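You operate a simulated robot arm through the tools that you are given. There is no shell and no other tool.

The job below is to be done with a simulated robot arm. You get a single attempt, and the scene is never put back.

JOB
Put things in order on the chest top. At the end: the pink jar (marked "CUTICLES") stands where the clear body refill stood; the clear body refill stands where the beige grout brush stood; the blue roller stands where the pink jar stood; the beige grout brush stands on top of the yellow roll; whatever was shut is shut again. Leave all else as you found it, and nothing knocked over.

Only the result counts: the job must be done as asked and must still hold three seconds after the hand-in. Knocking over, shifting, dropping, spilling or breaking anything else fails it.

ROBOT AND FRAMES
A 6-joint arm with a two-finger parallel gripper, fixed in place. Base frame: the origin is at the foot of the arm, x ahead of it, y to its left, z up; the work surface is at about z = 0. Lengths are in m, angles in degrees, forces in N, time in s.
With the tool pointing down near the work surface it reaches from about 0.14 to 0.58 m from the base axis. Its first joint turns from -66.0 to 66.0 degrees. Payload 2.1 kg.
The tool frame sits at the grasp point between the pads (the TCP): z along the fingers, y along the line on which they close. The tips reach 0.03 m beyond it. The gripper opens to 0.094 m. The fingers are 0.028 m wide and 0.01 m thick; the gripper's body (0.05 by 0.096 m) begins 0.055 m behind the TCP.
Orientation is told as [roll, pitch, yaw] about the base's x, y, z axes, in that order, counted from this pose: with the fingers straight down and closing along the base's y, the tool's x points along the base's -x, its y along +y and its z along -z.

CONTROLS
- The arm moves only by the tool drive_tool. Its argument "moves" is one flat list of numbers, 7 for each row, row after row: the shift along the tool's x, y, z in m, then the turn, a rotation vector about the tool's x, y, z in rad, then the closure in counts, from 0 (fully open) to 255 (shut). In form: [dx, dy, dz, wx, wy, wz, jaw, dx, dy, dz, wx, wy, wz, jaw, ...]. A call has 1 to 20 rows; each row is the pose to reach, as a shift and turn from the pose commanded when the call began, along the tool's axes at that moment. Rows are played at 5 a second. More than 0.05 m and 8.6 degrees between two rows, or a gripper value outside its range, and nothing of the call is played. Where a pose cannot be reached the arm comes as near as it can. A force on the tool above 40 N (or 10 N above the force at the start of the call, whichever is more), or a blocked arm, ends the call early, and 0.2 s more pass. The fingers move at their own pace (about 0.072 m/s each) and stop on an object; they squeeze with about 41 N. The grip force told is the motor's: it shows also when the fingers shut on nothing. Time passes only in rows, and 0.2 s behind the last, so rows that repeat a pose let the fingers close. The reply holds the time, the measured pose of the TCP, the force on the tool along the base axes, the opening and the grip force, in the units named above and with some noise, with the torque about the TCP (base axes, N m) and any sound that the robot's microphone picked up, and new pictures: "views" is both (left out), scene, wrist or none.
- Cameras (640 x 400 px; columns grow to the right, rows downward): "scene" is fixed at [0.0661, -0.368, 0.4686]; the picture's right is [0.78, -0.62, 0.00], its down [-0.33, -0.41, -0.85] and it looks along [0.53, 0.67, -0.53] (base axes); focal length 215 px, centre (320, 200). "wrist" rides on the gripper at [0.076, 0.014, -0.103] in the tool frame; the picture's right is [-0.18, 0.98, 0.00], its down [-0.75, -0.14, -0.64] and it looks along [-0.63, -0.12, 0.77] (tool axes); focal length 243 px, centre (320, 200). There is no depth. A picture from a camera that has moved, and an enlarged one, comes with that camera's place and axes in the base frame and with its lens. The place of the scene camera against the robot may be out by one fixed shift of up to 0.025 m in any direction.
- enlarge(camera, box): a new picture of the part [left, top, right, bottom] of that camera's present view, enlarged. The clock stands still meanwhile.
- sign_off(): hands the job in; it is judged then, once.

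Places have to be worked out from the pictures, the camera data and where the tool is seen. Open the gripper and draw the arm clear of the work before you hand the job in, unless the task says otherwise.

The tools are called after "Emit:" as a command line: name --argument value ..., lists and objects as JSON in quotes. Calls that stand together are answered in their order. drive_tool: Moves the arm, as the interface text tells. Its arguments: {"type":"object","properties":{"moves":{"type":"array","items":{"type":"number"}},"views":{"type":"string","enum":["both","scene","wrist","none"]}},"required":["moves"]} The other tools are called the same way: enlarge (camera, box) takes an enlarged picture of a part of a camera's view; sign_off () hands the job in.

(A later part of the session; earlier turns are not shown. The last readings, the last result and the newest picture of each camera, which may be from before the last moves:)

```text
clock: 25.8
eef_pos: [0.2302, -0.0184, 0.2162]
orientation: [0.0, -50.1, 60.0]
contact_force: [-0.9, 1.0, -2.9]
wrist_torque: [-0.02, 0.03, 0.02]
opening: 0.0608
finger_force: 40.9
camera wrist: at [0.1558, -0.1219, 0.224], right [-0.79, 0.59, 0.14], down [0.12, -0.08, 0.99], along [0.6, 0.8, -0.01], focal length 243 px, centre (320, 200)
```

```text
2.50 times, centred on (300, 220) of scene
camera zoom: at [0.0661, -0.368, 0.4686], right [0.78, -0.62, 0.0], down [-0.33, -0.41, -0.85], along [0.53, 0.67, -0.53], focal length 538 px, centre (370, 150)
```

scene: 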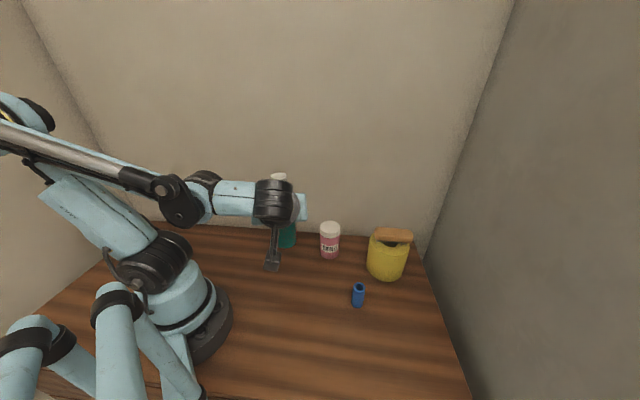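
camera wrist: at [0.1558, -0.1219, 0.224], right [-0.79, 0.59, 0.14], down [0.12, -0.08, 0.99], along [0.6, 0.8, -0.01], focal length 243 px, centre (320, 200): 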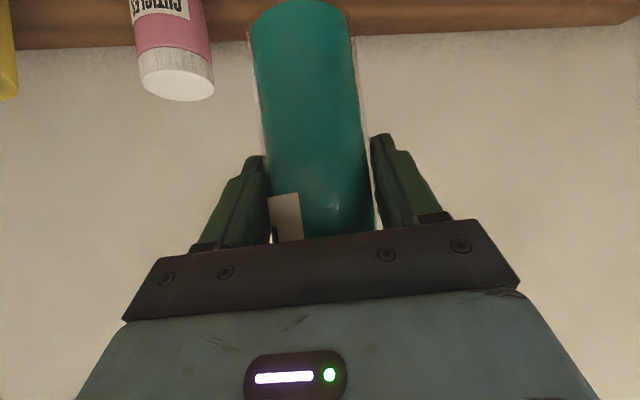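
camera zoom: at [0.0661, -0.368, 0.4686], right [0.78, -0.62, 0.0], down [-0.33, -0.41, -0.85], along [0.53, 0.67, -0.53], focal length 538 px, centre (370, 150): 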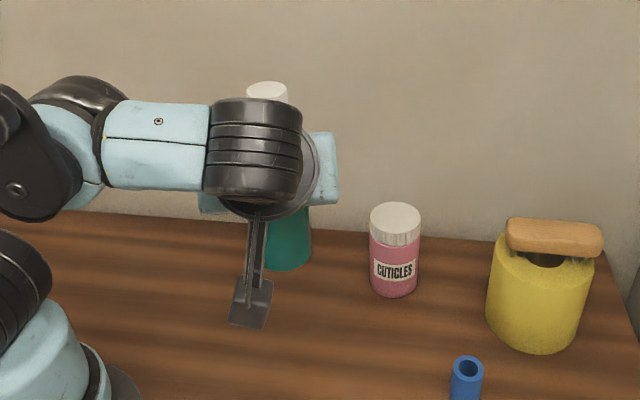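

The bottle is over the old brush spot at about (0.236, -0.008), and the jar and roll are undisturbed. I'll descend 0.124 m, leaving a few millimetres.

Emit:
drive_tool --moves '[0.0268, 0, 0.0225, 0, 0, 0, 255, 0.0536, 0, 0.045, 0, 0, 0, 255, 0.0766, 0, 0.0643, 0, 0, 0, 255, 0.0881, 0, 0.0739, 0, 0, 0, 255, 0.095, 0, 0.0797, 0, 0, 0, 255, 0.095, 0, 0.0797, 0, 0, 0, 255]' --views "both"

Emit:
enlarge --camera "scene" --box '[220, 180, 380, 320]'

Emit:
enlarge --camera "wrist" --box '[200, 0, 420, 140]'

```text
clock: 27.2
eef_pos: [0.2323, -0.0203, 0.0893]
orientation: [-0.1, -50.0, 60.0]
contact_force: [-0.3, -0.6, -2.9]
wrist_torque: [-0.02, 0.02, -0.01]
opening: 0.0605
finger_force: 41.3
camera wrist: at [0.1565, -0.1219, 0.0973], right [-0.79, 0.59, 0.14], down [0.12, -0.08, 0.99], along [0.6, 0.8, -0.01], focal length 243 px, centre (320, 200)
```

scene: 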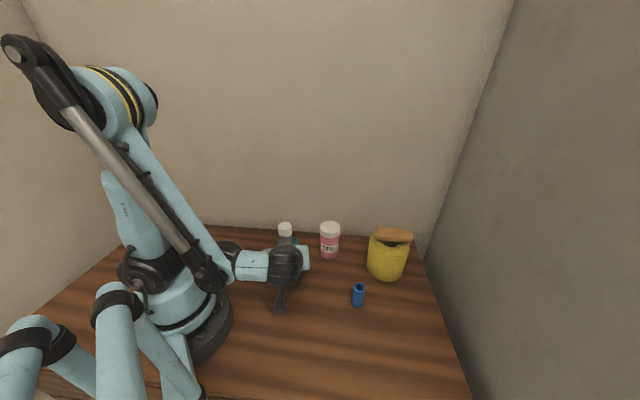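
wrist: 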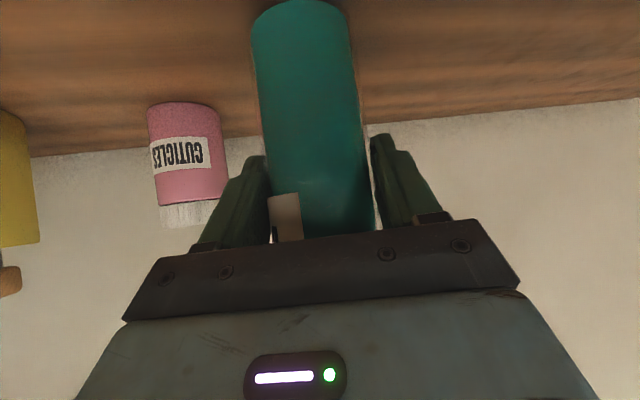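

```text
2.86 times, centred on (300, 250) of scene
camera zoom: at [0.0661, -0.368, 0.4686], right [0.78, -0.62, 0.0], down [-0.33, -0.41, -0.85], along [0.53, 0.67, -0.53], focal length 614 px, centre (377, 57)
```

zoom: 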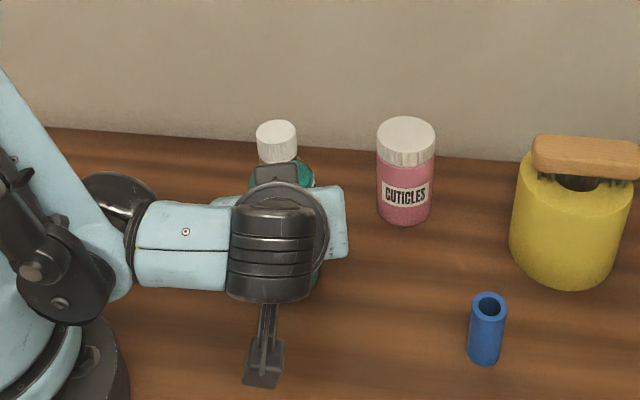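

```text
2.86 times, centred on (310, 70) of wrist
camera zoom: at [0.1565, -0.1219, 0.0973], right [-0.79, 0.59, 0.14], down [0.12, -0.08, 0.99], along [0.6, 0.8, -0.01], focal length 693 px, centre (349, 571)
```

zoom: 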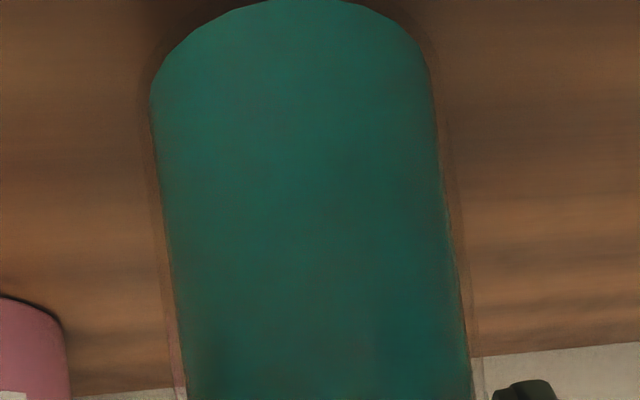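

The bottle hangs vertical about 6 mm above the surface. I'll lower it in 1–2 mm steps and watch for contact.

Emit:
drive_tool --moves '[0.00153, 0, 0.00129, 0, 0, 0, 255, 0.00306, 0, 0.00257, 0, 0, 0, 255, 0.00383, 0, 0.00321, 0, 0, 0, 255, 0.00383, 0, 0.00321, 0, 0, 0, 255]' --views "none"

```text
clock: 28.2
eef_pos: [0.2304, -0.0178, 0.085]
orientation: [-0.1, -50.1, 60.0]
contact_force: [-1.7, -1.7, 1.8]
wrist_torque: [-0.19, -0.06, -0.01]
opening: 0.0607
finger_force: 41.1
```

The vertical force went from -2.9 to +1.8 N, so the base is on the surface. I'll open the jaws gradually and look before backing out.

Emit:
drive_tool --moves '[0, 0, 0, 0, 0, 0, 84, 0, 0, 0, 0, 0, 0, 70, 0, 0, 0, 0, 0, 0, 50, 0, 0, 0, 0, 0, 0, 20, 0, 0, 0, 0, 0, 0, 0, 0, 0, 0, 0, 0, 0, 0]' --views "both"

Emit:
enlarge --camera "scene" --box '[220, 180, 380, 320]'

```text
clock: 29.6
eef_pos: [0.2315, -0.0181, 0.0848]
orientation: [-0.2, -50.1, 60.0]
contact_force: [-0.3, -0.8, -0.4]
wrist_torque: [-0.03, -0.01, 0.01]
opening: 0.0938
finger_force: 0.0
camera wrist: at [0.1561, -0.122, 0.093], right [-0.79, 0.59, 0.14], down [0.12, -0.08, 0.99], along [0.6, 0.8, -0.01], focal length 243 px, centre (320, 200)
```

scene: 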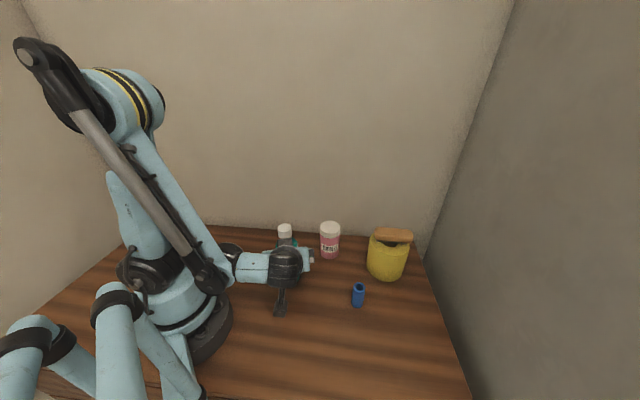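
wrist: 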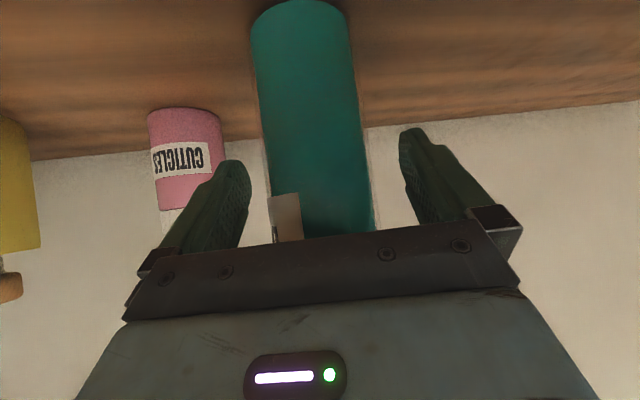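

```text
2.86 times, centred on (300, 250) of scene
camera zoom: at [0.0661, -0.368, 0.4686], right [0.78, -0.62, 0.0], down [-0.33, -0.41, -0.85], along [0.53, 0.67, -0.53], focal length 614 px, centre (377, 57)
```

zoom: 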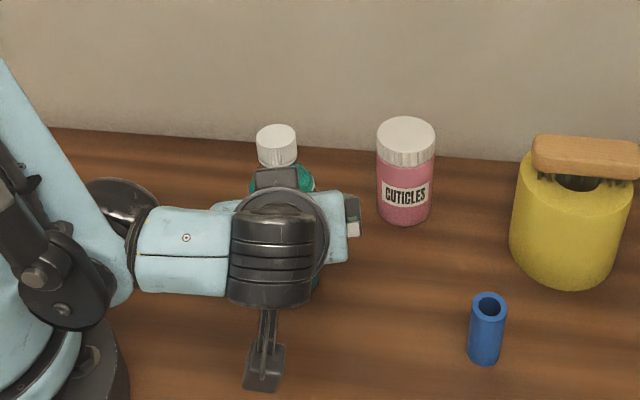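

The bottle stands free between the open jaws. I'll back straight out horizontally by 0.09 m and then rise.

Emit:
drive_tool --moves '[0.0096, 0, -0.0115, 0, 0, 0, 0, 0.0257, 0, -0.0306, 0, 0, 0, 0, 0.0418, 0, -0.0498, 0, 0, 0, 0, 0.0579, 0, -0.0689, 0, 0, 0, 0, 0.0273, 0, -0.0946, 0, 0, 0, 0, -0.0033, 0, -0.1203, 0, 0, 0, 0, -0.034, 0, -0.146, 0, 0, 0, 0, -0.057, 0, -0.1654, 0, 0, 0, 0, -0.057, 0, -0.1654, 0, 0, 0, 0]' --views "both"

Emit:
enlarge --camera "scene" --box '[240, 190, 380, 320]'

```text
clock: 31.6
eef_pos: [0.1867, -0.096, 0.239]
orientation: [0.0, -50.0, 59.9]
contact_force: [0.5, 0.2, -1.3]
wrist_torque: [-0.03, -0.03, 0.05]
opening: 0.0938
finger_force: 0.1
camera wrist: at [0.1123, -0.1993, 0.2461], right [-0.79, 0.59, 0.14], down [0.12, -0.08, 0.99], along [0.6, 0.8, -0.01], focal length 243 px, centre (320, 200)
```

scene: 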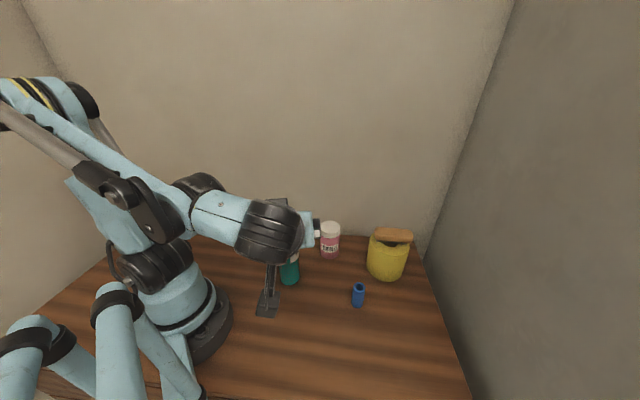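
wrist: 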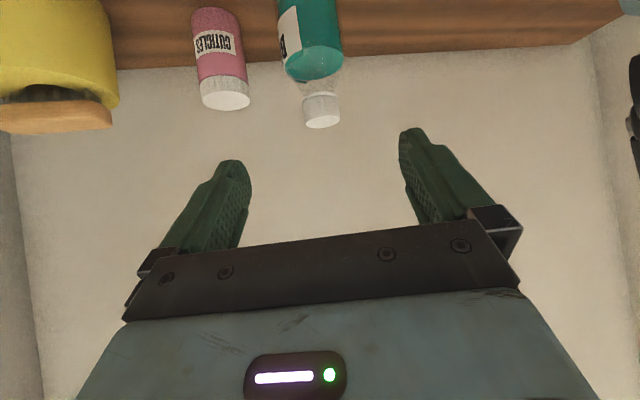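

```text
3.08 times, centred on (310, 255) of scene
camera zoom: at [0.0661, -0.368, 0.4686], right [0.78, -0.62, 0.0], down [-0.33, -0.41, -0.85], along [0.53, 0.67, -0.53], focal length 662 px, centre (351, 31)
```

zoom: 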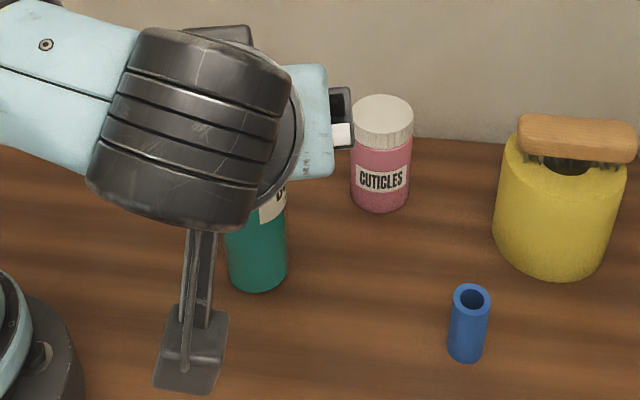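

The bottle stands upright at the old brush spot, and everything else is unchanged. I'll rise a little, bring the hand back to vertical, then go for the pink jar.

Emit:
drive_tool --moves '[-0.01, 0, -0.0084, 0, 0.1, 0, 0, -0.023, 0, -0.0193, 0, 0.24, 0, 0, -0.023, 0, -0.0193, 0, 0.385, 0, 0, -0.023, 0, -0.0193, 0, 0.53, 0, 0, -0.023, 0, -0.0193, 0, 0.675, 0, 0, -0.023, 0, -0.0193, 0, 0.8, 0, 0, -0.023, 0, -0.0193, 0, 0.8727, 0, 0, -0.023, 0, -0.0193, 0, 0.8727, 0, 0]' --views "both"

```text
clock: 33.4
eef_pos: [0.1855, -0.0967, 0.2661]
orientation: [-0.1, 0.1, 59.8]
contact_force: [-1.3, -0.3, 0.0]
wrist_torque: [0.02, -0.03, 0.02]
opening: 0.094
finger_force: 0.2
camera wrist: at [0.136, -0.1557, 0.3686], right [-0.76, 0.65, 0.0], down [0.5, 0.58, 0.64], along [0.42, 0.49, -0.77], focal length 243 px, centre (320, 200)
```

scene: 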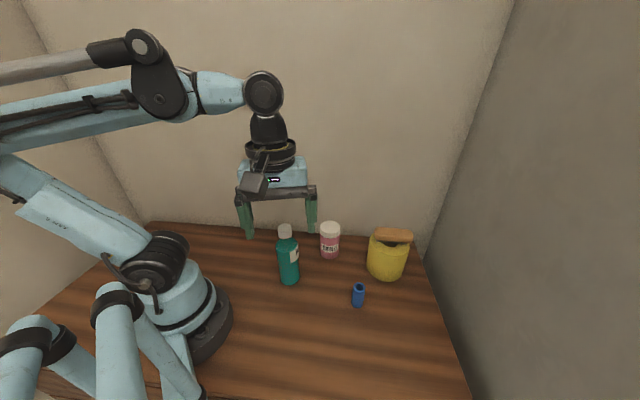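
wrist: 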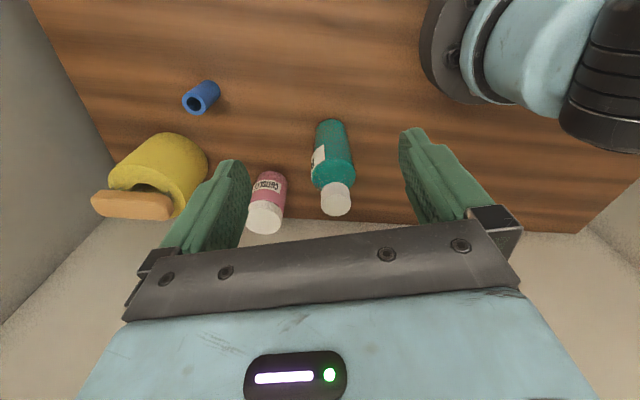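

The hand is vertical again at (0.186, -0.097, 0.266). I'll enlarge the wrist view to check where the bottle landed and where the jar is.

Emit:
enlarge --camera "wrist" --box '[230, 100, 390, 250]'

Emit:
enlarge --camera "scene" --box '[260, 210, 360, 300]'

```text
2.67 times, centred on (310, 175) of wrist
camera zoom: at [0.136, -0.1557, 0.3686], right [-0.76, 0.65, 0.0], down [0.5, 0.58, 0.64], along [0.42, 0.49, -0.77], focal length 647 px, centre (347, 267)
```

zoom: 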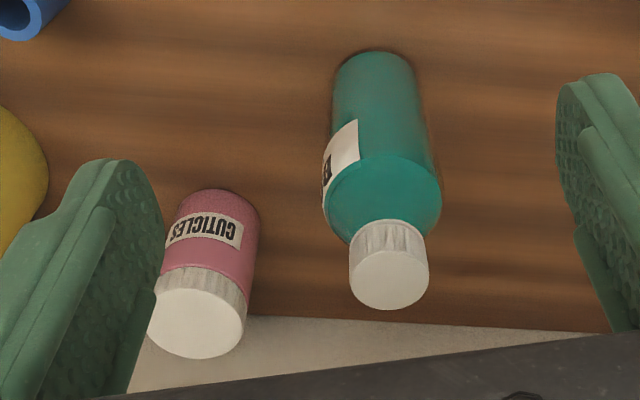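

```text
4.44 times, centred on (310, 255) of scene
camera zoom: at [0.0661, -0.368, 0.4686], right [0.78, -0.62, 0.0], down [-0.33, -0.41, -0.85], along [0.53, 0.67, -0.53], focal length 956 px, centre (364, -44)
```

zoom: 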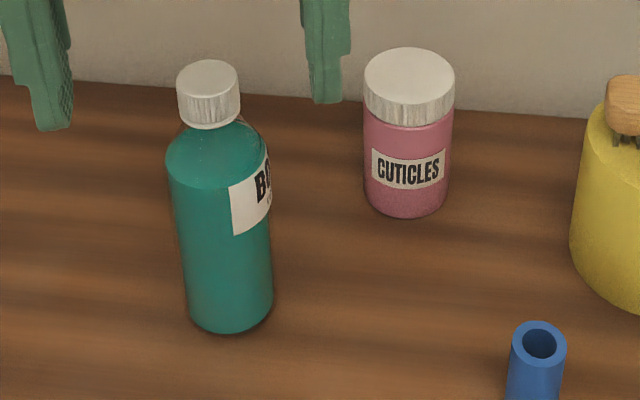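

The bottle stands at about (0.237, -0.009), matching the brush's old spot. The jar (≈0.058 wide, 0.10 tall) is near (0.379, -0.011). I'll move high over it with about 75° of yaw, so the camera mount stays away from the bottle and wall.

Emit:
drive_tool --moves '[-0.0285, -0.0206, 0, 0, 0, -0.044, 0, -0.057, -0.0413, 0, 0, 0, -0.088, 0, -0.0855, -0.0619, 0, 0, 0, -0.132, 0, -0.114, -0.0825, 0, 0, 0, -0.176, 0, -0.1425, -0.1032, 0, 0, 0, -0.22, 0, -0.171, -0.1238, 0, 0, 0, -0.262, 0, -0.171, -0.1238, 0, 0, 0, -0.262, 0]' --views "both"

Emit:
enlarge --camera "wrist" --box '[240, 20, 400, 180]'

```text
clock: 35.0
eef_pos: [0.3815, -0.0104, 0.2673]
orientation: [-0.1, 0.0, 75.0]
contact_force: [-0.4, 0.5, -0.3]
wrist_torque: [-0.04, 0.0, 0.01]
opening: 0.0941
finger_force: 0.0
camera wrist: at [0.3481, -0.0796, 0.3698], right [-0.9, 0.43, 0.0], down [0.33, 0.69, 0.64], along [0.28, 0.58, -0.77], focal length 243 px, centre (320, 200)
```

scene: 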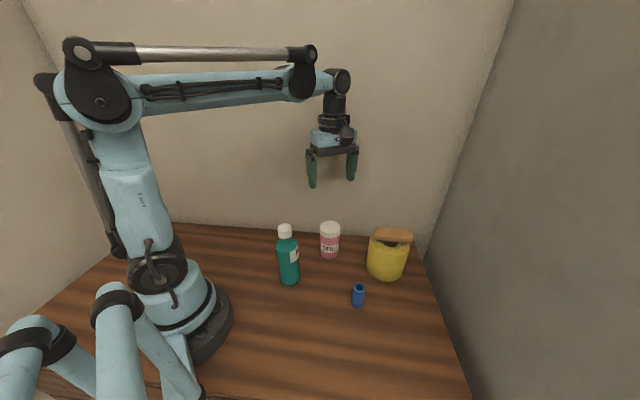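
wrist: 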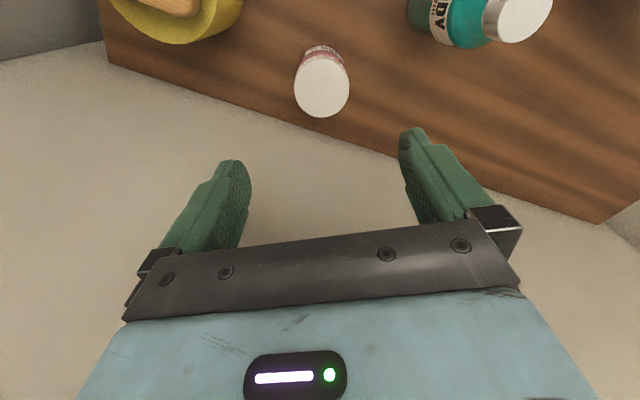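

```text
2.50 times, centred on (320, 100) of wrist
camera zoom: at [0.3481, -0.0796, 0.3698], right [-0.9, 0.43, 0.0], down [0.33, 0.69, 0.64], along [0.28, 0.58, -0.77], focal length 606 px, centre (320, 450)
```

zoom: 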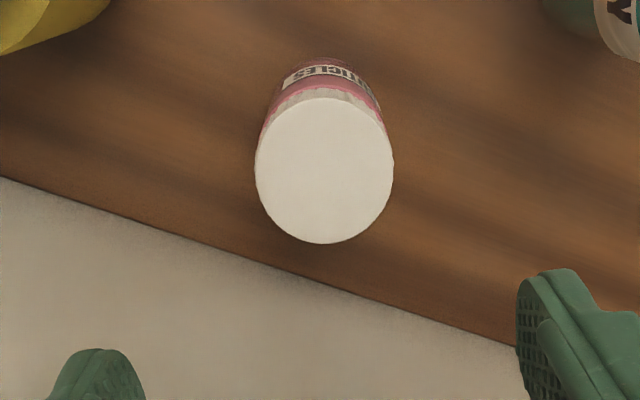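

The lid centre is only about 4 mm off the tool axis, so the jar sits at about (0.378, -0.014). I'll correct and descend to about z = 0.057, with the fingers straddling the body and the palm above the lid.

Emit:
drive_tool --moves '[0.002, 0.001, 0.04, 0, 0, 0, 0, 0.0035, 0.0018, 0.085, 0, 0, 0, 0, 0.0035, 0.0018, 0.13, 0, 0, 0, 0, 0.0035, 0.0018, 0.17, 0, 0, 0, 0, 0.0035, 0.0018, 0.2, 0, 0, 0, 0, 0.0035, 0.0018, 0.21, 0, 0, 0, 0, 0.0035, 0.0018, 0.21, 0, 0, 0, 0]' --views "both"

Emit:
enlarge --camera "scene" --box '[260, 170, 400, 300]'

```text
clock: 36.6
eef_pos: [0.375, -0.0118, 0.0573]
orientation: [-0.1, -0.1, 75.0]
contact_force: [1.3, -1.2, 0.0]
wrist_torque: [0.0, 0.0, 0.03]
opening: 0.094
finger_force: 0.2
camera wrist: at [0.3433, -0.0813, 0.1594], right [-0.9, 0.43, 0.0], down [0.33, 0.69, 0.64], along [0.28, 0.58, -0.77], focal length 243 px, centre (320, 200)
```

scene: 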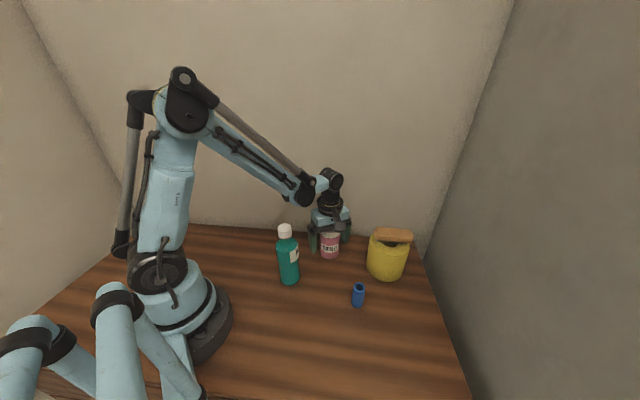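
wrist: 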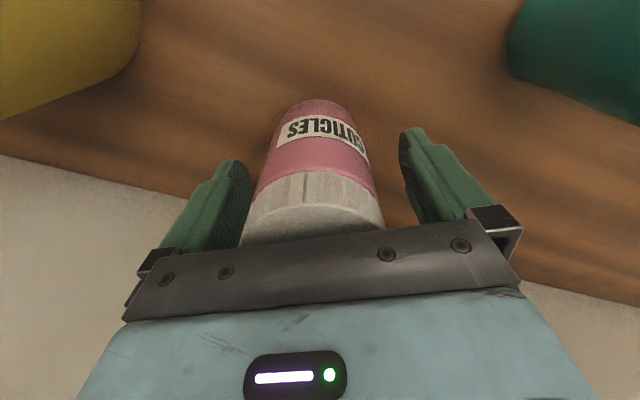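

```text
3.08 times, centred on (330, 235) of scene
camera zoom: at [0.0661, -0.368, 0.4686], right [0.78, -0.62, 0.0], down [-0.33, -0.41, -0.85], along [0.53, 0.67, -0.53], focal length 662 px, centre (289, 92)
```

zoom: 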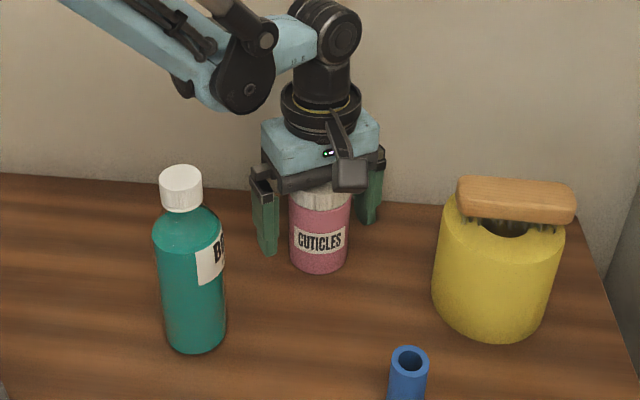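

The jar is centred between the fingers and the palm clears the lid. I'll go 3 mm lower and close gradually on the body.

Emit:
drive_tool --moves '[0, 0, 0.003, 0, 0, 0, 0, 0, 0, 0.003, 0, 0, 0, 50, 0, 0, 0.003, 0, 0, 0, 78, 0, 0, 0.003, 0, 0, 0, 90, 0, 0, 0.003, 0, 0, 0, 98, 0, 0, 0.003, 0, 0, 0, 106, 0, 0, 0.003, 0, 0, 0, 120, 0, 0, 0.003, 0, 0, 0, 255, 0, 0, 0.003, 0, 0, 0, 255, 0, 0, 0.003, 0, 0, 0, 255]' --views "both"

Emit:
enlarge --camera "scene" --box '[280, 180, 380, 280]'

```text
clock: 38.8
eef_pos: [0.3751, -0.0115, 0.0538]
orientation: [0.0, 0.0, 74.9]
contact_force: [-0.4, -0.7, 0.1]
wrist_torque: [0.01, -0.04, 0.0]
opening: 0.0597
finger_force: 41.0
camera wrist: at [0.3433, -0.0819, 0.1563], right [-0.9, 0.43, 0.0], down [0.33, 0.69, 0.64], along [0.28, 0.58, -0.77], focal length 243 px, centre (320, 200)
```

scene: 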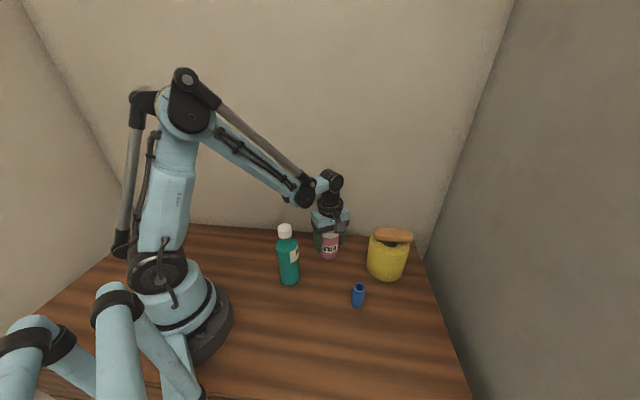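
wrist: 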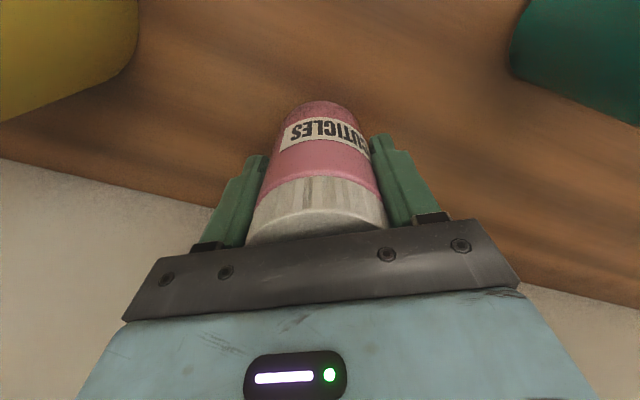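

```text
4.00 times, centred on (330, 230) of scene
camera zoom: at [0.0661, -0.368, 0.4686], right [0.78, -0.62, 0.0], down [-0.33, -0.41, -0.85], along [0.53, 0.67, -0.53], focal length 860 px, centre (280, 80)
```

zoom: 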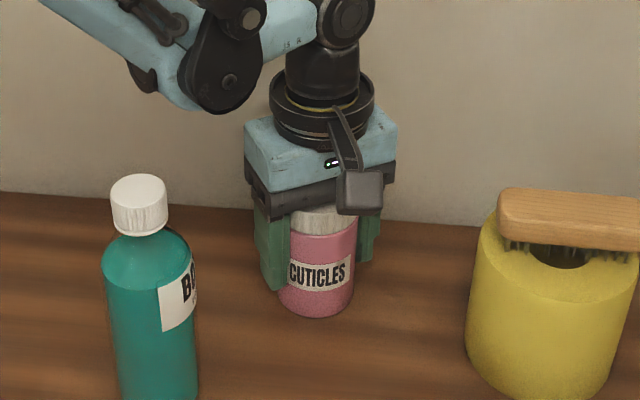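

The jar is held firmly (opening 0.0597). Its own spot is about (0.376, -0.011), which I'll keep for the roller. I'll lift it 0.17 m straight up.

Emit:
drive_tool --moves '[0, 0, -0.015, 0, 0, 0, 255, 0, 0, -0.05, 0, 0, 0, 255, 0, 0, -0.095, 0, 0, 0, 255, 0, 0, -0.14, 0, 0, 0, 255, 0, 0, -0.17, 0, 0, 0, 255, 0, 0, -0.17, 0, 0, 0, 255]' --views "both"

```text
clock: 40.2
eef_pos: [0.3721, -0.0144, 0.2249]
orientation: [-0.1, 0.0, 75.0]
contact_force: [-0.1, 0.6, -1.5]
wrist_torque: [0.0, 0.02, 0.03]
opening: 0.0596
finger_force: 41.1
camera wrist: at [0.3405, -0.0843, 0.3276], right [-0.9, 0.43, 0.0], down [0.33, 0.69, 0.64], along [0.28, 0.58, -0.77], focal length 243 px, centre (320, 200)
```

scene: 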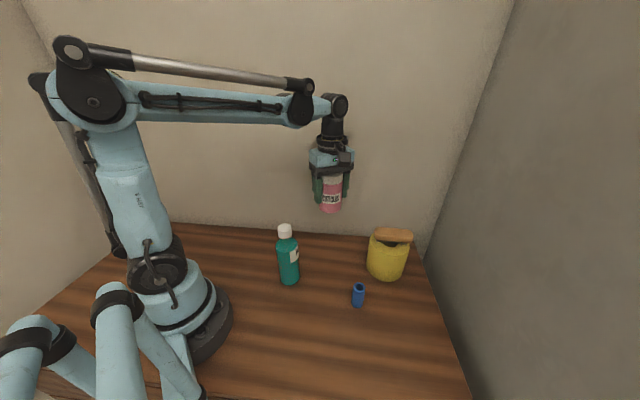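
wrist: 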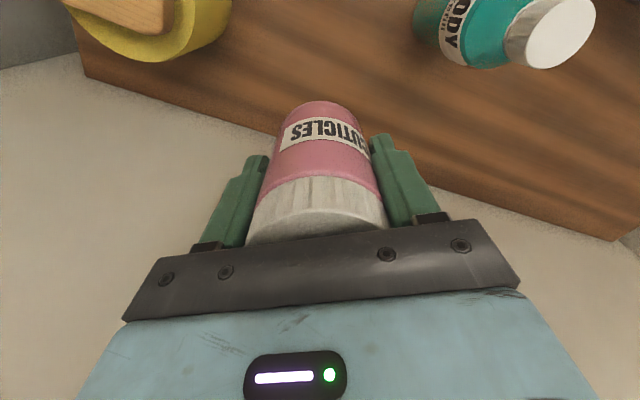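

The jar is up and hanging straight. I'll carry it at this height over to the refill's old spot near (0.313, -0.3115), turning the hand back by 65° on the way.

Emit:
drive_tool --moves '[0.0382, -0.0018, 0, 0, 0, 0.1418, 255, 0.0764, -0.0036, 0, 0, 0, 0.2835, 255, 0.1146, -0.0055, 0, 0, 0, 0.4253, 255, 0.1528, -0.0073, 0, 0, 0, 0.567, 255, 0.191, -0.0091, 0, 0, 0, 0.7088, 255, 0.2292, -0.011, 0, 0, 0, 0.8505, 255, 0.2674, -0.0128, 0, 0, 0, 0.9923, 255, 0.3056, -0.0146, 0, 0, 0, 1.134, 255, 0.3056, -0.0146, 0, 0, 0, 1.134, 255]' --views "both"

```text
clock: 42.2
eef_pos: [0.3085, -0.3125, 0.224]
orientation: [-0.1, -0.2, 9.8]
contact_force: [-0.3, 0.8, -2.7]
wrist_torque: [0.01, -0.01, -0.01]
opening: 0.0597
finger_force: 40.8
camera wrist: at [0.2328, -0.3118, 0.3273], right [0.01, 1.0, 0.0], down [0.77, -0.01, 0.64], along [0.64, -0.01, -0.77], focal length 243 px, centre (320, 200)
```

scene: 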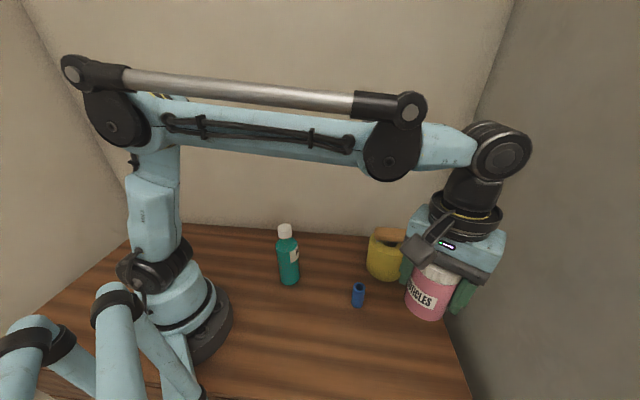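
wrist: 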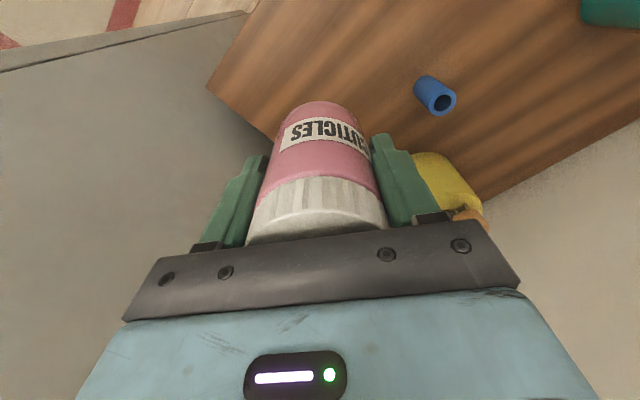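

The jar is over the old refill spot (TCP (0.309, -0.3125)), clear of the walls. I'll descend 0.164 m, stopping a few millimetres above the surface.

Emit:
drive_tool --moves '[-0.001, 0, 0.04, 0, 0, 0, 255, -0.001, 0, 0.085, 0, 0, 0, 255, -0.001, 0, 0.125, 0, 0, 0, 255, -0.001, 0, 0.15, 0, 0, 0, 255, -0.001, 0, 0.164, 0, 0, 0, 255, -0.001, 0, 0.164, 0, 0, 0, 255]' --views "both"

Emit:
enlarge --camera "scene" --box '[340, 240, 480, 390]'

```text
clock: 43.6
eef_pos: [0.3113, -0.3114, 0.0589]
orientation: [0.0, -0.1, 10.0]
contact_force: [0.3, 0.0, -1.4]
wrist_torque: [-0.01, 0.03, -0.01]
opening: 0.0596
finger_force: 41.2
camera wrist: at [0.2351, -0.3103, 0.1616], right [0.01, 1.0, 0.0], down [0.77, -0.01, 0.64], along [0.64, -0.01, -0.77], focal length 243 px, centre (320, 200)
```

scene: 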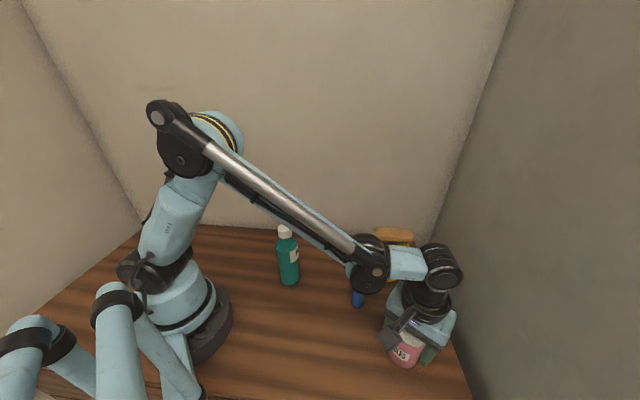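
wrist: 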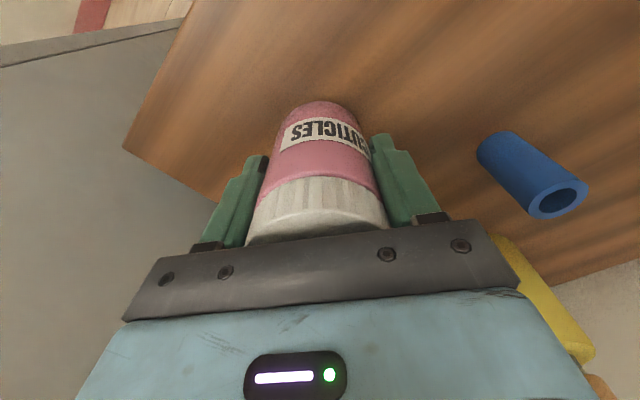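

```text
2.67 times, centred on (410, 315) of scene
camera zoom: at [0.0661, -0.368, 0.4686], right [0.78, -0.62, 0.0], down [-0.33, -0.41, -0.85], along [0.53, 0.67, -0.53], focal length 573 px, centre (80, -107)
```

zoom: 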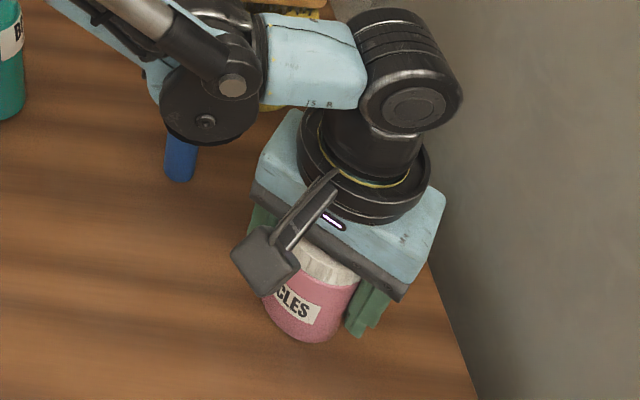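

About 5 mm remain to the surface. I'll lower in small steps and watch the force.

Emit:
drive_tool --moves '[0, 0, 0.002, 0, 0, 0, 255, 0, 0, 0.0035, 0, 0, 0, 255, 0, 0, 0.0045, 0, 0, 0, 255, 0, 0, 0.0045, 0, 0, 0, 255]' --views "none"

Emit:
enlarge --camera "scene" --box '[370, 320, 450, 390]'

```text
clock: 44.6
eef_pos: [0.3102, -0.3121, 0.0546]
orientation: [0.0, -0.1, 10.0]
contact_force: [-0.7, 0.9, -1.2]
wrist_torque: [0.01, 0.03, 0.02]
opening: 0.0597
finger_force: 41.2
```

```text
5.71 times, centred on (410, 355) of scene
camera zoom: at [0.0661, -0.368, 0.4686], right [0.78, -0.62, 0.0], down [-0.33, -0.41, -0.85], along [0.53, 0.67, -0.53], focal length 1228 px, centre (-194, -686)
```

zoom: 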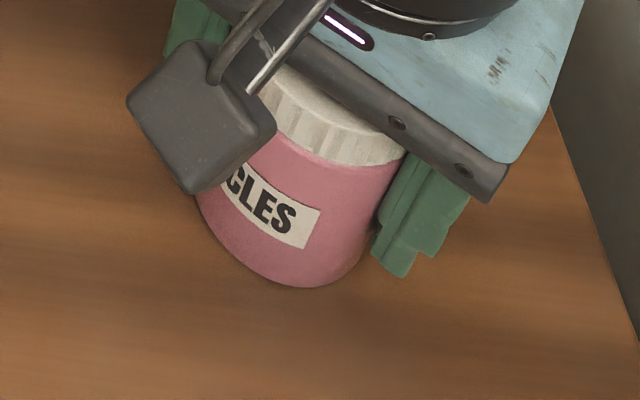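

Still hanging about 1.5 mm above the surface (force just the jar's weight). Comparing with the original bottle image I'll nudge ~2.5 mm back toward the scene's left, then set it down in fine steps.

Emit:
drive_tool --moves '[0.0017, 0.0019, 0, 0, 0, 0, 255, 0.0017, 0.0019, 0.0008, 0, 0, 0, 255, 0.0017, 0.0019, 0.0016, 0, 0, 0, 255, 0.0017, 0.0019, 0.0022, 0, 0, 0, 255, 0.0017, 0.0019, 0.0022, 0, 0, 0, 255]' --views "none"

```text
clock: 45.7
eef_pos: [0.3097, -0.3104, 0.053]
orientation: [0.1, -0.1, 10.0]
contact_force: [0.4, 1.4, 9.9]
wrist_torque: [-0.19, 0.06, -0.05]
opening: 0.0597
finger_force: 41.4
stopped in row 5: the force on the tool passed its limit at 42 N (the readings are from after the stop); the commanded pose is now the measured one
```

The jar is firmly on the surface (the stop tripped on contact; now about 10 N). I'll ease up 0.7 mm, then open gradually.

Emit:
drive_tool --moves '[0, 0, -0.0007, 0, 0, 0, 255, 0, 0, -0.0007, 0, 0, 0, 90, 0, 0, -0.0007, 0, 0, 0, 75, 0, 0, -0.0007, 0, 0, 0, 50, 0, 0, -0.0007, 0, 0, 0, 20, 0, 0, -0.0007, 0, 0, 0, 0, 0, 0, -0.0007, 0, 0, 0, 0]' --views "both"

Emit:
enlarge --camera "scene" --box '[340, 270, 460, 390]'

```text
clock: 47.3
eef_pos: [0.31, -0.311, 0.0539]
orientation: [0.2, -0.1, 10.0]
contact_force: [-0.3, 1.3, 0.4]
wrist_torque: [0.0, -0.02, 0.03]
opening: 0.0939
finger_force: 0.0
camera wrist: at [0.2337, -0.3104, 0.1563], right [0.01, 1.0, 0.0], down [0.77, -0.01, 0.64], along [0.64, 0.0, -0.77], focal length 243 px, centre (320, 200)
```

scene: 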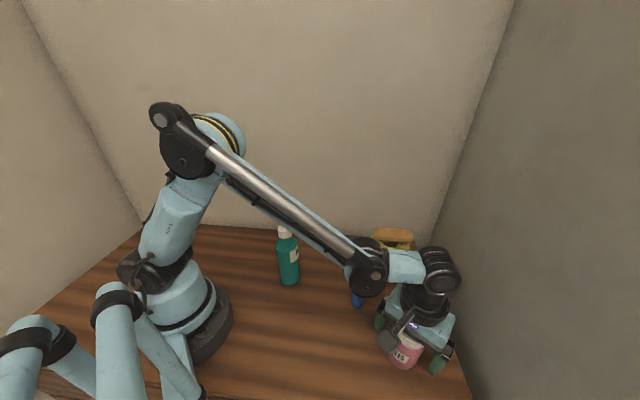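
wrist: 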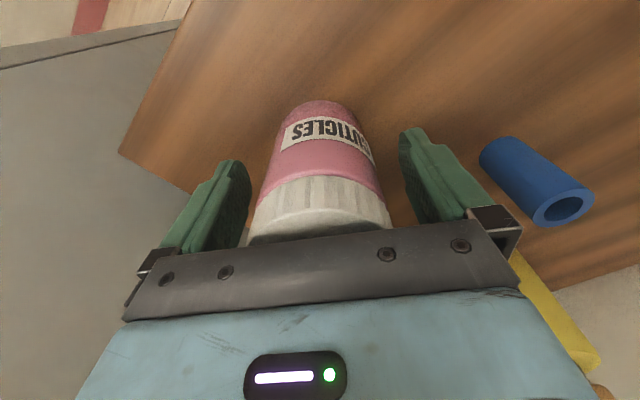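

```text
3.33 times, centred on (400, 330) of scene
camera zoom: at [0.0661, -0.368, 0.4686], right [0.78, -0.62, 0.0], down [-0.33, -0.41, -0.85], along [0.53, 0.67, -0.53], focal length 717 px, centre (53, -233)
```

zoom: 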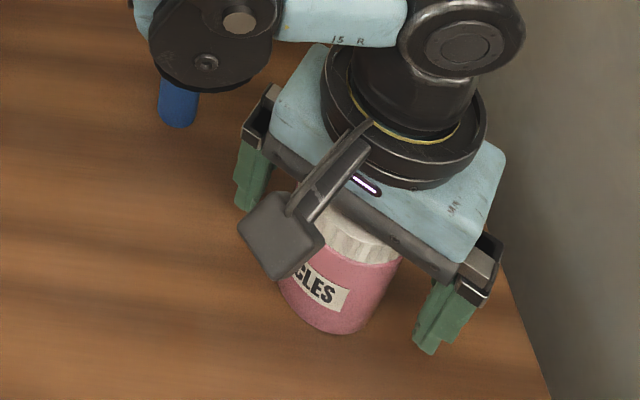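

The jar is released and upright. I'll rise straight up well clear of the lid.

Emit:
drive_tool --moves '[0, 0, -0.02, 0, 0, 0, 0, 0, 0, -0.06, 0, 0, 0, 0, 0, 0, -0.105, 0, 0, 0, 0, 0, 0, -0.15, 0, 0, 0, 0, 0, 0, -0.19, 0, 0, 0, 0, 0, 0, -0.19, 0, 0, 0, 0]' --views "both"

Emit:
enlarge --camera "scene" --box '[340, 270, 460, 390]'

```text
clock: 48.7
eef_pos: [0.3114, -0.3104, 0.2458]
orientation: [0.1, -0.1, 10.0]
contact_force: [-0.4, -0.1, 0.4]
wrist_torque: [0.01, -0.02, -0.01]
opening: 0.0941
finger_force: 0.0
camera wrist: at [0.2346, -0.3093, 0.3474], right [0.01, 1.0, 0.0], down [0.77, -0.01, 0.64], along [0.64, 0.0, -0.77], focal length 243 px, centre (320, 200)
```

scene: 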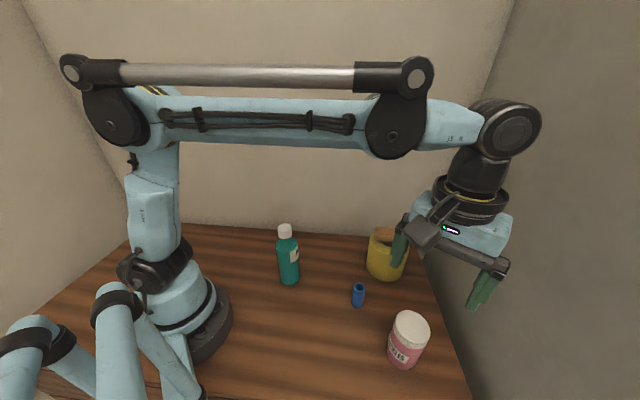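
wrist: 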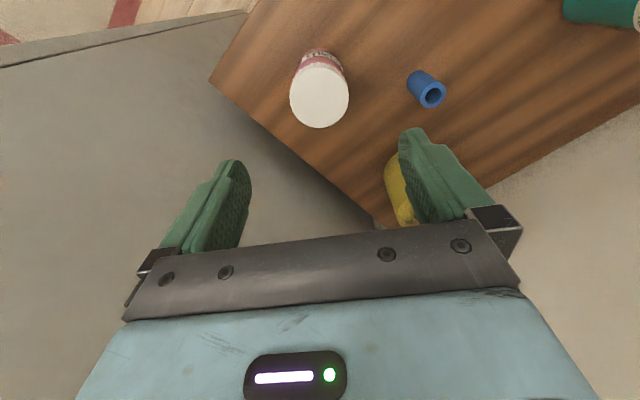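

```text
3.33 times, centred on (400, 330) of scene
camera zoom: at [0.0661, -0.368, 0.4686], right [0.78, -0.62, 0.0], down [-0.33, -0.41, -0.85], along [0.53, 0.67, -0.53], focal length 717 px, centre (53, -233)
```

zoom: 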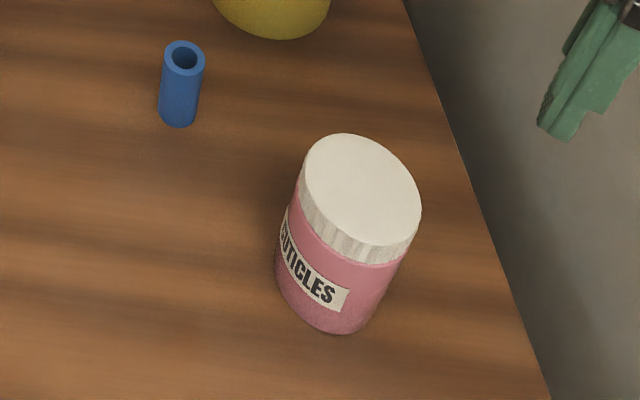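

The jar stands upright at the refill's old spot. I'll enlarge the wrist view to locate the blue roller precisely.

Emit:
enlarge --camera "wrist" --box '[280, 30, 460, 150]'

```text
3.33 times, centred on (370, 90) of wrist
camera zoom: at [0.2346, -0.3093, 0.3474], right [0.01, 1.0, 0.0], down [0.77, -0.01, 0.64], along [0.64, 0.0, -0.77], focal length 809 px, centre (153, 567)
```

zoom: 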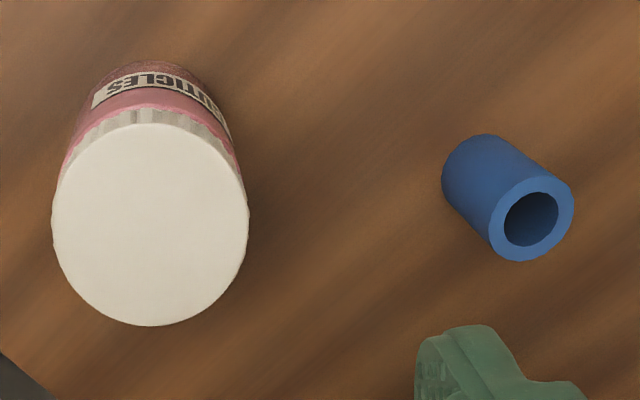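

The roller is at about (0.322, -0.179), 0.029 across and 0.057 tall. I'll move over it at this height and then come down to z ≈ 0.15 for a final check.

Emit:
drive_tool --moves '[-0.011, 0.042, 0, 0, 0, 0, 0, -0.0225, 0.085, 0, 0, 0, 0, 0, -0.0342, 0.1277, 0.01, 0, 0, 0, 0, -0.0342, 0.1277, 0.05, 0, 0, 0, 0, -0.0342, 0.1277, 0.095, 0, 0, 0, 0, -0.0342, 0.1277, 0.095, 0, 0, 0, 0]' --views "both"

Emit:
enlarge --camera "wrist" --box '[240, 20, 400, 180]'

```text
clock: 50.1
eef_pos: [0.3172, -0.1812, 0.1481]
orientation: [0.1, -0.1, 10.0]
contact_force: [0.7, -0.4, -0.3]
wrist_torque: [-0.04, 0.01, 0.02]
opening: 0.0938
finger_force: 0.1
camera wrist: at [0.2406, -0.1806, 0.2514], right [0.01, 1.0, 0.0], down [0.77, -0.01, 0.64], along [0.64, 0.0, -0.77], focal length 243 px, centre (320, 200)
```

scene: 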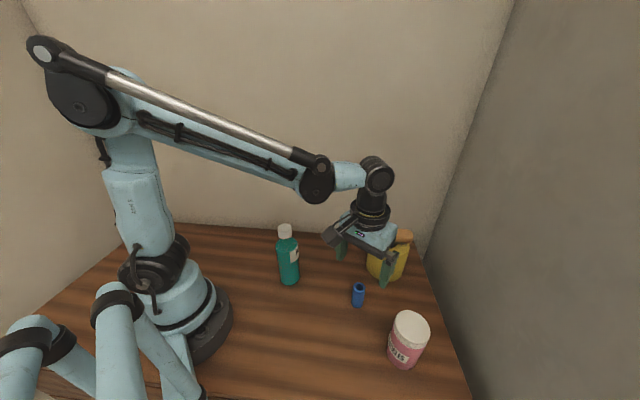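
wrist: 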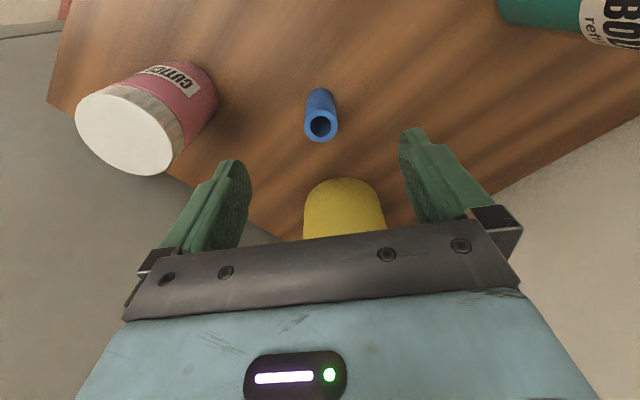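

```text
2.50 times, centred on (320, 100) of wrist
camera zoom: at [0.2406, -0.1806, 0.2514], right [0.01, 1.0, 0.0], down [0.77, -0.01, 0.64], along [0.64, 0.0, -0.77], focal length 606 px, centre (320, 450)
```

zoom: 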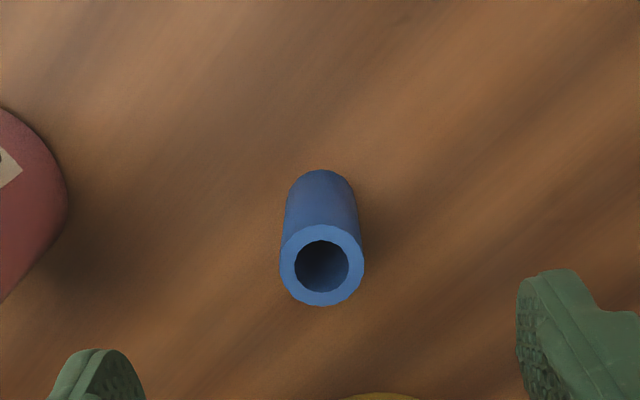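

The roller is 5 mm ahead of the tool axis and laterally centred. I'll correct, descend to z ≈ 0.040 and close gently.

Emit:
drive_tool --moves '[-0.003, -0.001, 0.03, 0, 0, 0, 0, -0.005, -0.001, 0.065, 0, 0, 0, 0, -0.005, -0.001, 0.095, 0, 0, 0, 0, -0.005, -0.001, 0.108, 0, 0, 0, 0, -0.005, -0.001, 0.108, 0, 0, 0, 0]' --views "both"

Emit:
enlarge --camera "scene" --box '[300, 200, 440, 340]'

```text
clock: 51.3
eef_pos: [0.3237, -0.1792, 0.0392]
orientation: [0.0, -0.2, 10.0]
contact_force: [-0.1, 0.1, -0.2]
wrist_torque: [-0.01, 0.0, -0.01]
opening: 0.0942
finger_force: 0.0
camera wrist: at [0.2467, -0.1794, 0.1427], right [0.01, 1.0, 0.0], down [0.77, -0.01, 0.64], along [0.64, 0.0, -0.77], focal length 243 px, centre (320, 200)
```

scene: 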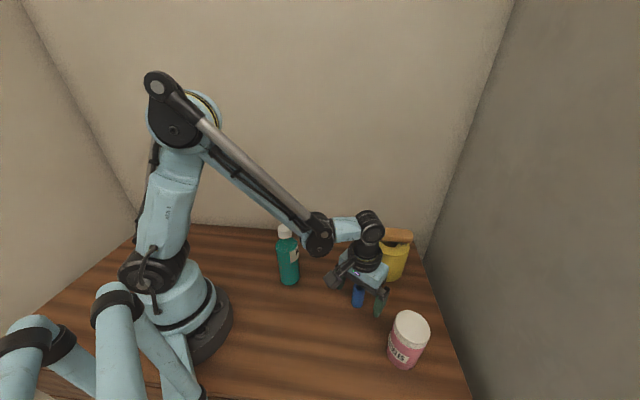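
wrist: 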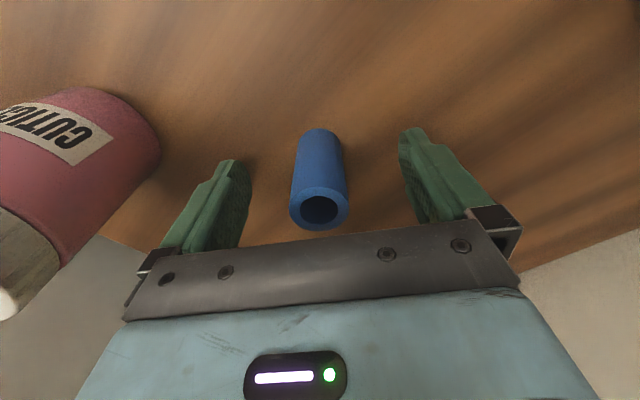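

```text
2.86 times, centred on (370, 270) of scene
camera zoom: at [0.0661, -0.368, 0.4686], right [0.78, -0.62, 0.0], down [-0.33, -0.41, -0.85], along [0.53, 0.67, -0.53], focal length 614 px, centre (177, 0)
```

zoom: 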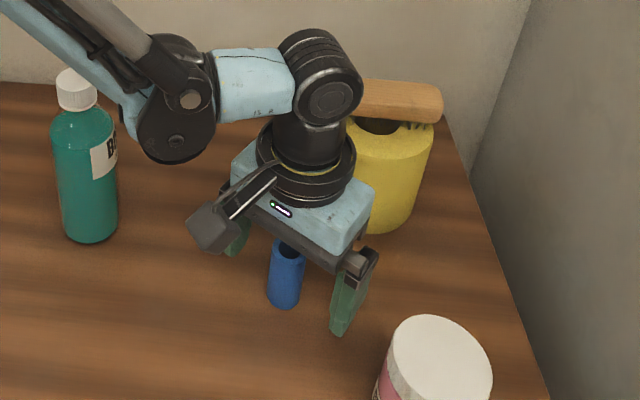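

The roller is centred between the pads. I'll close gradually.

Emit:
drive_tool --moves '[0, 0, 0, 0, 0, 0, 70, 0, 0, 0, 0, 0, 0, 130, 0, 0, 0, 0, 0, 0, 155, 0, 0, 0, 0, 0, 0, 165, 0, 0, 0, 0, 0, 0, 173, 0, 0, 0, 0, 0, 0, 181, 0, 0, 0, 0, 0, 0, 195, 0, 0, 0, 0, 0, 0, 255, 0, 0, 0, 0, 0, 0, 255, 0, 0, 0, 0, 0, 0, 255]' --views "both"

```text
clock: 53.5
eef_pos: [0.323, -0.1795, 0.0405]
orientation: [0.1, -0.2, 10.0]
contact_force: [0.4, -0.2, -0.1]
wrist_torque: [0.03, -0.02, 0.01]
opening: 0.0246
finger_force: 41.4
camera wrist: at [0.2468, -0.1794, 0.143], right [0.01, 1.0, 0.0], down [0.77, -0.01, 0.64], along [0.64, 0.0, -0.77], focal length 243 px, centre (320, 200)
```

scene: 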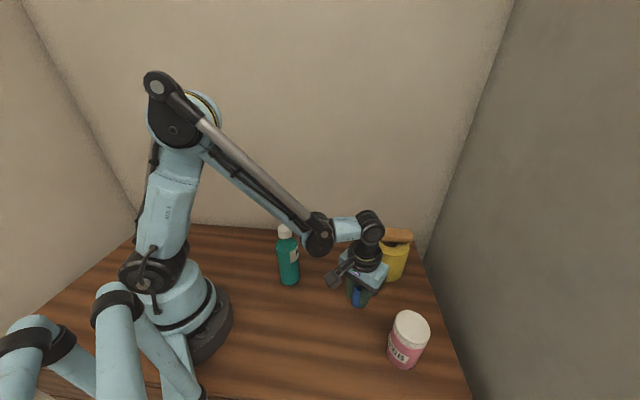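
wrist: 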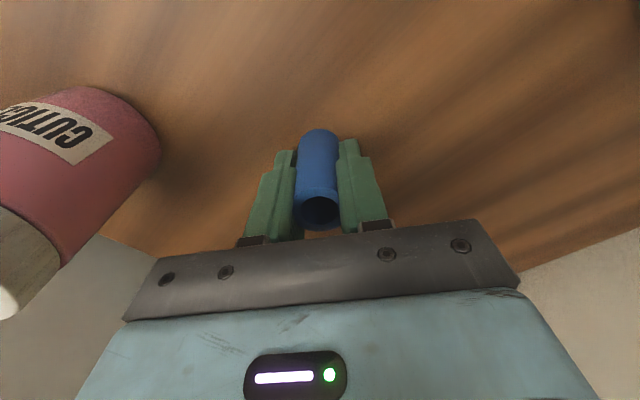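

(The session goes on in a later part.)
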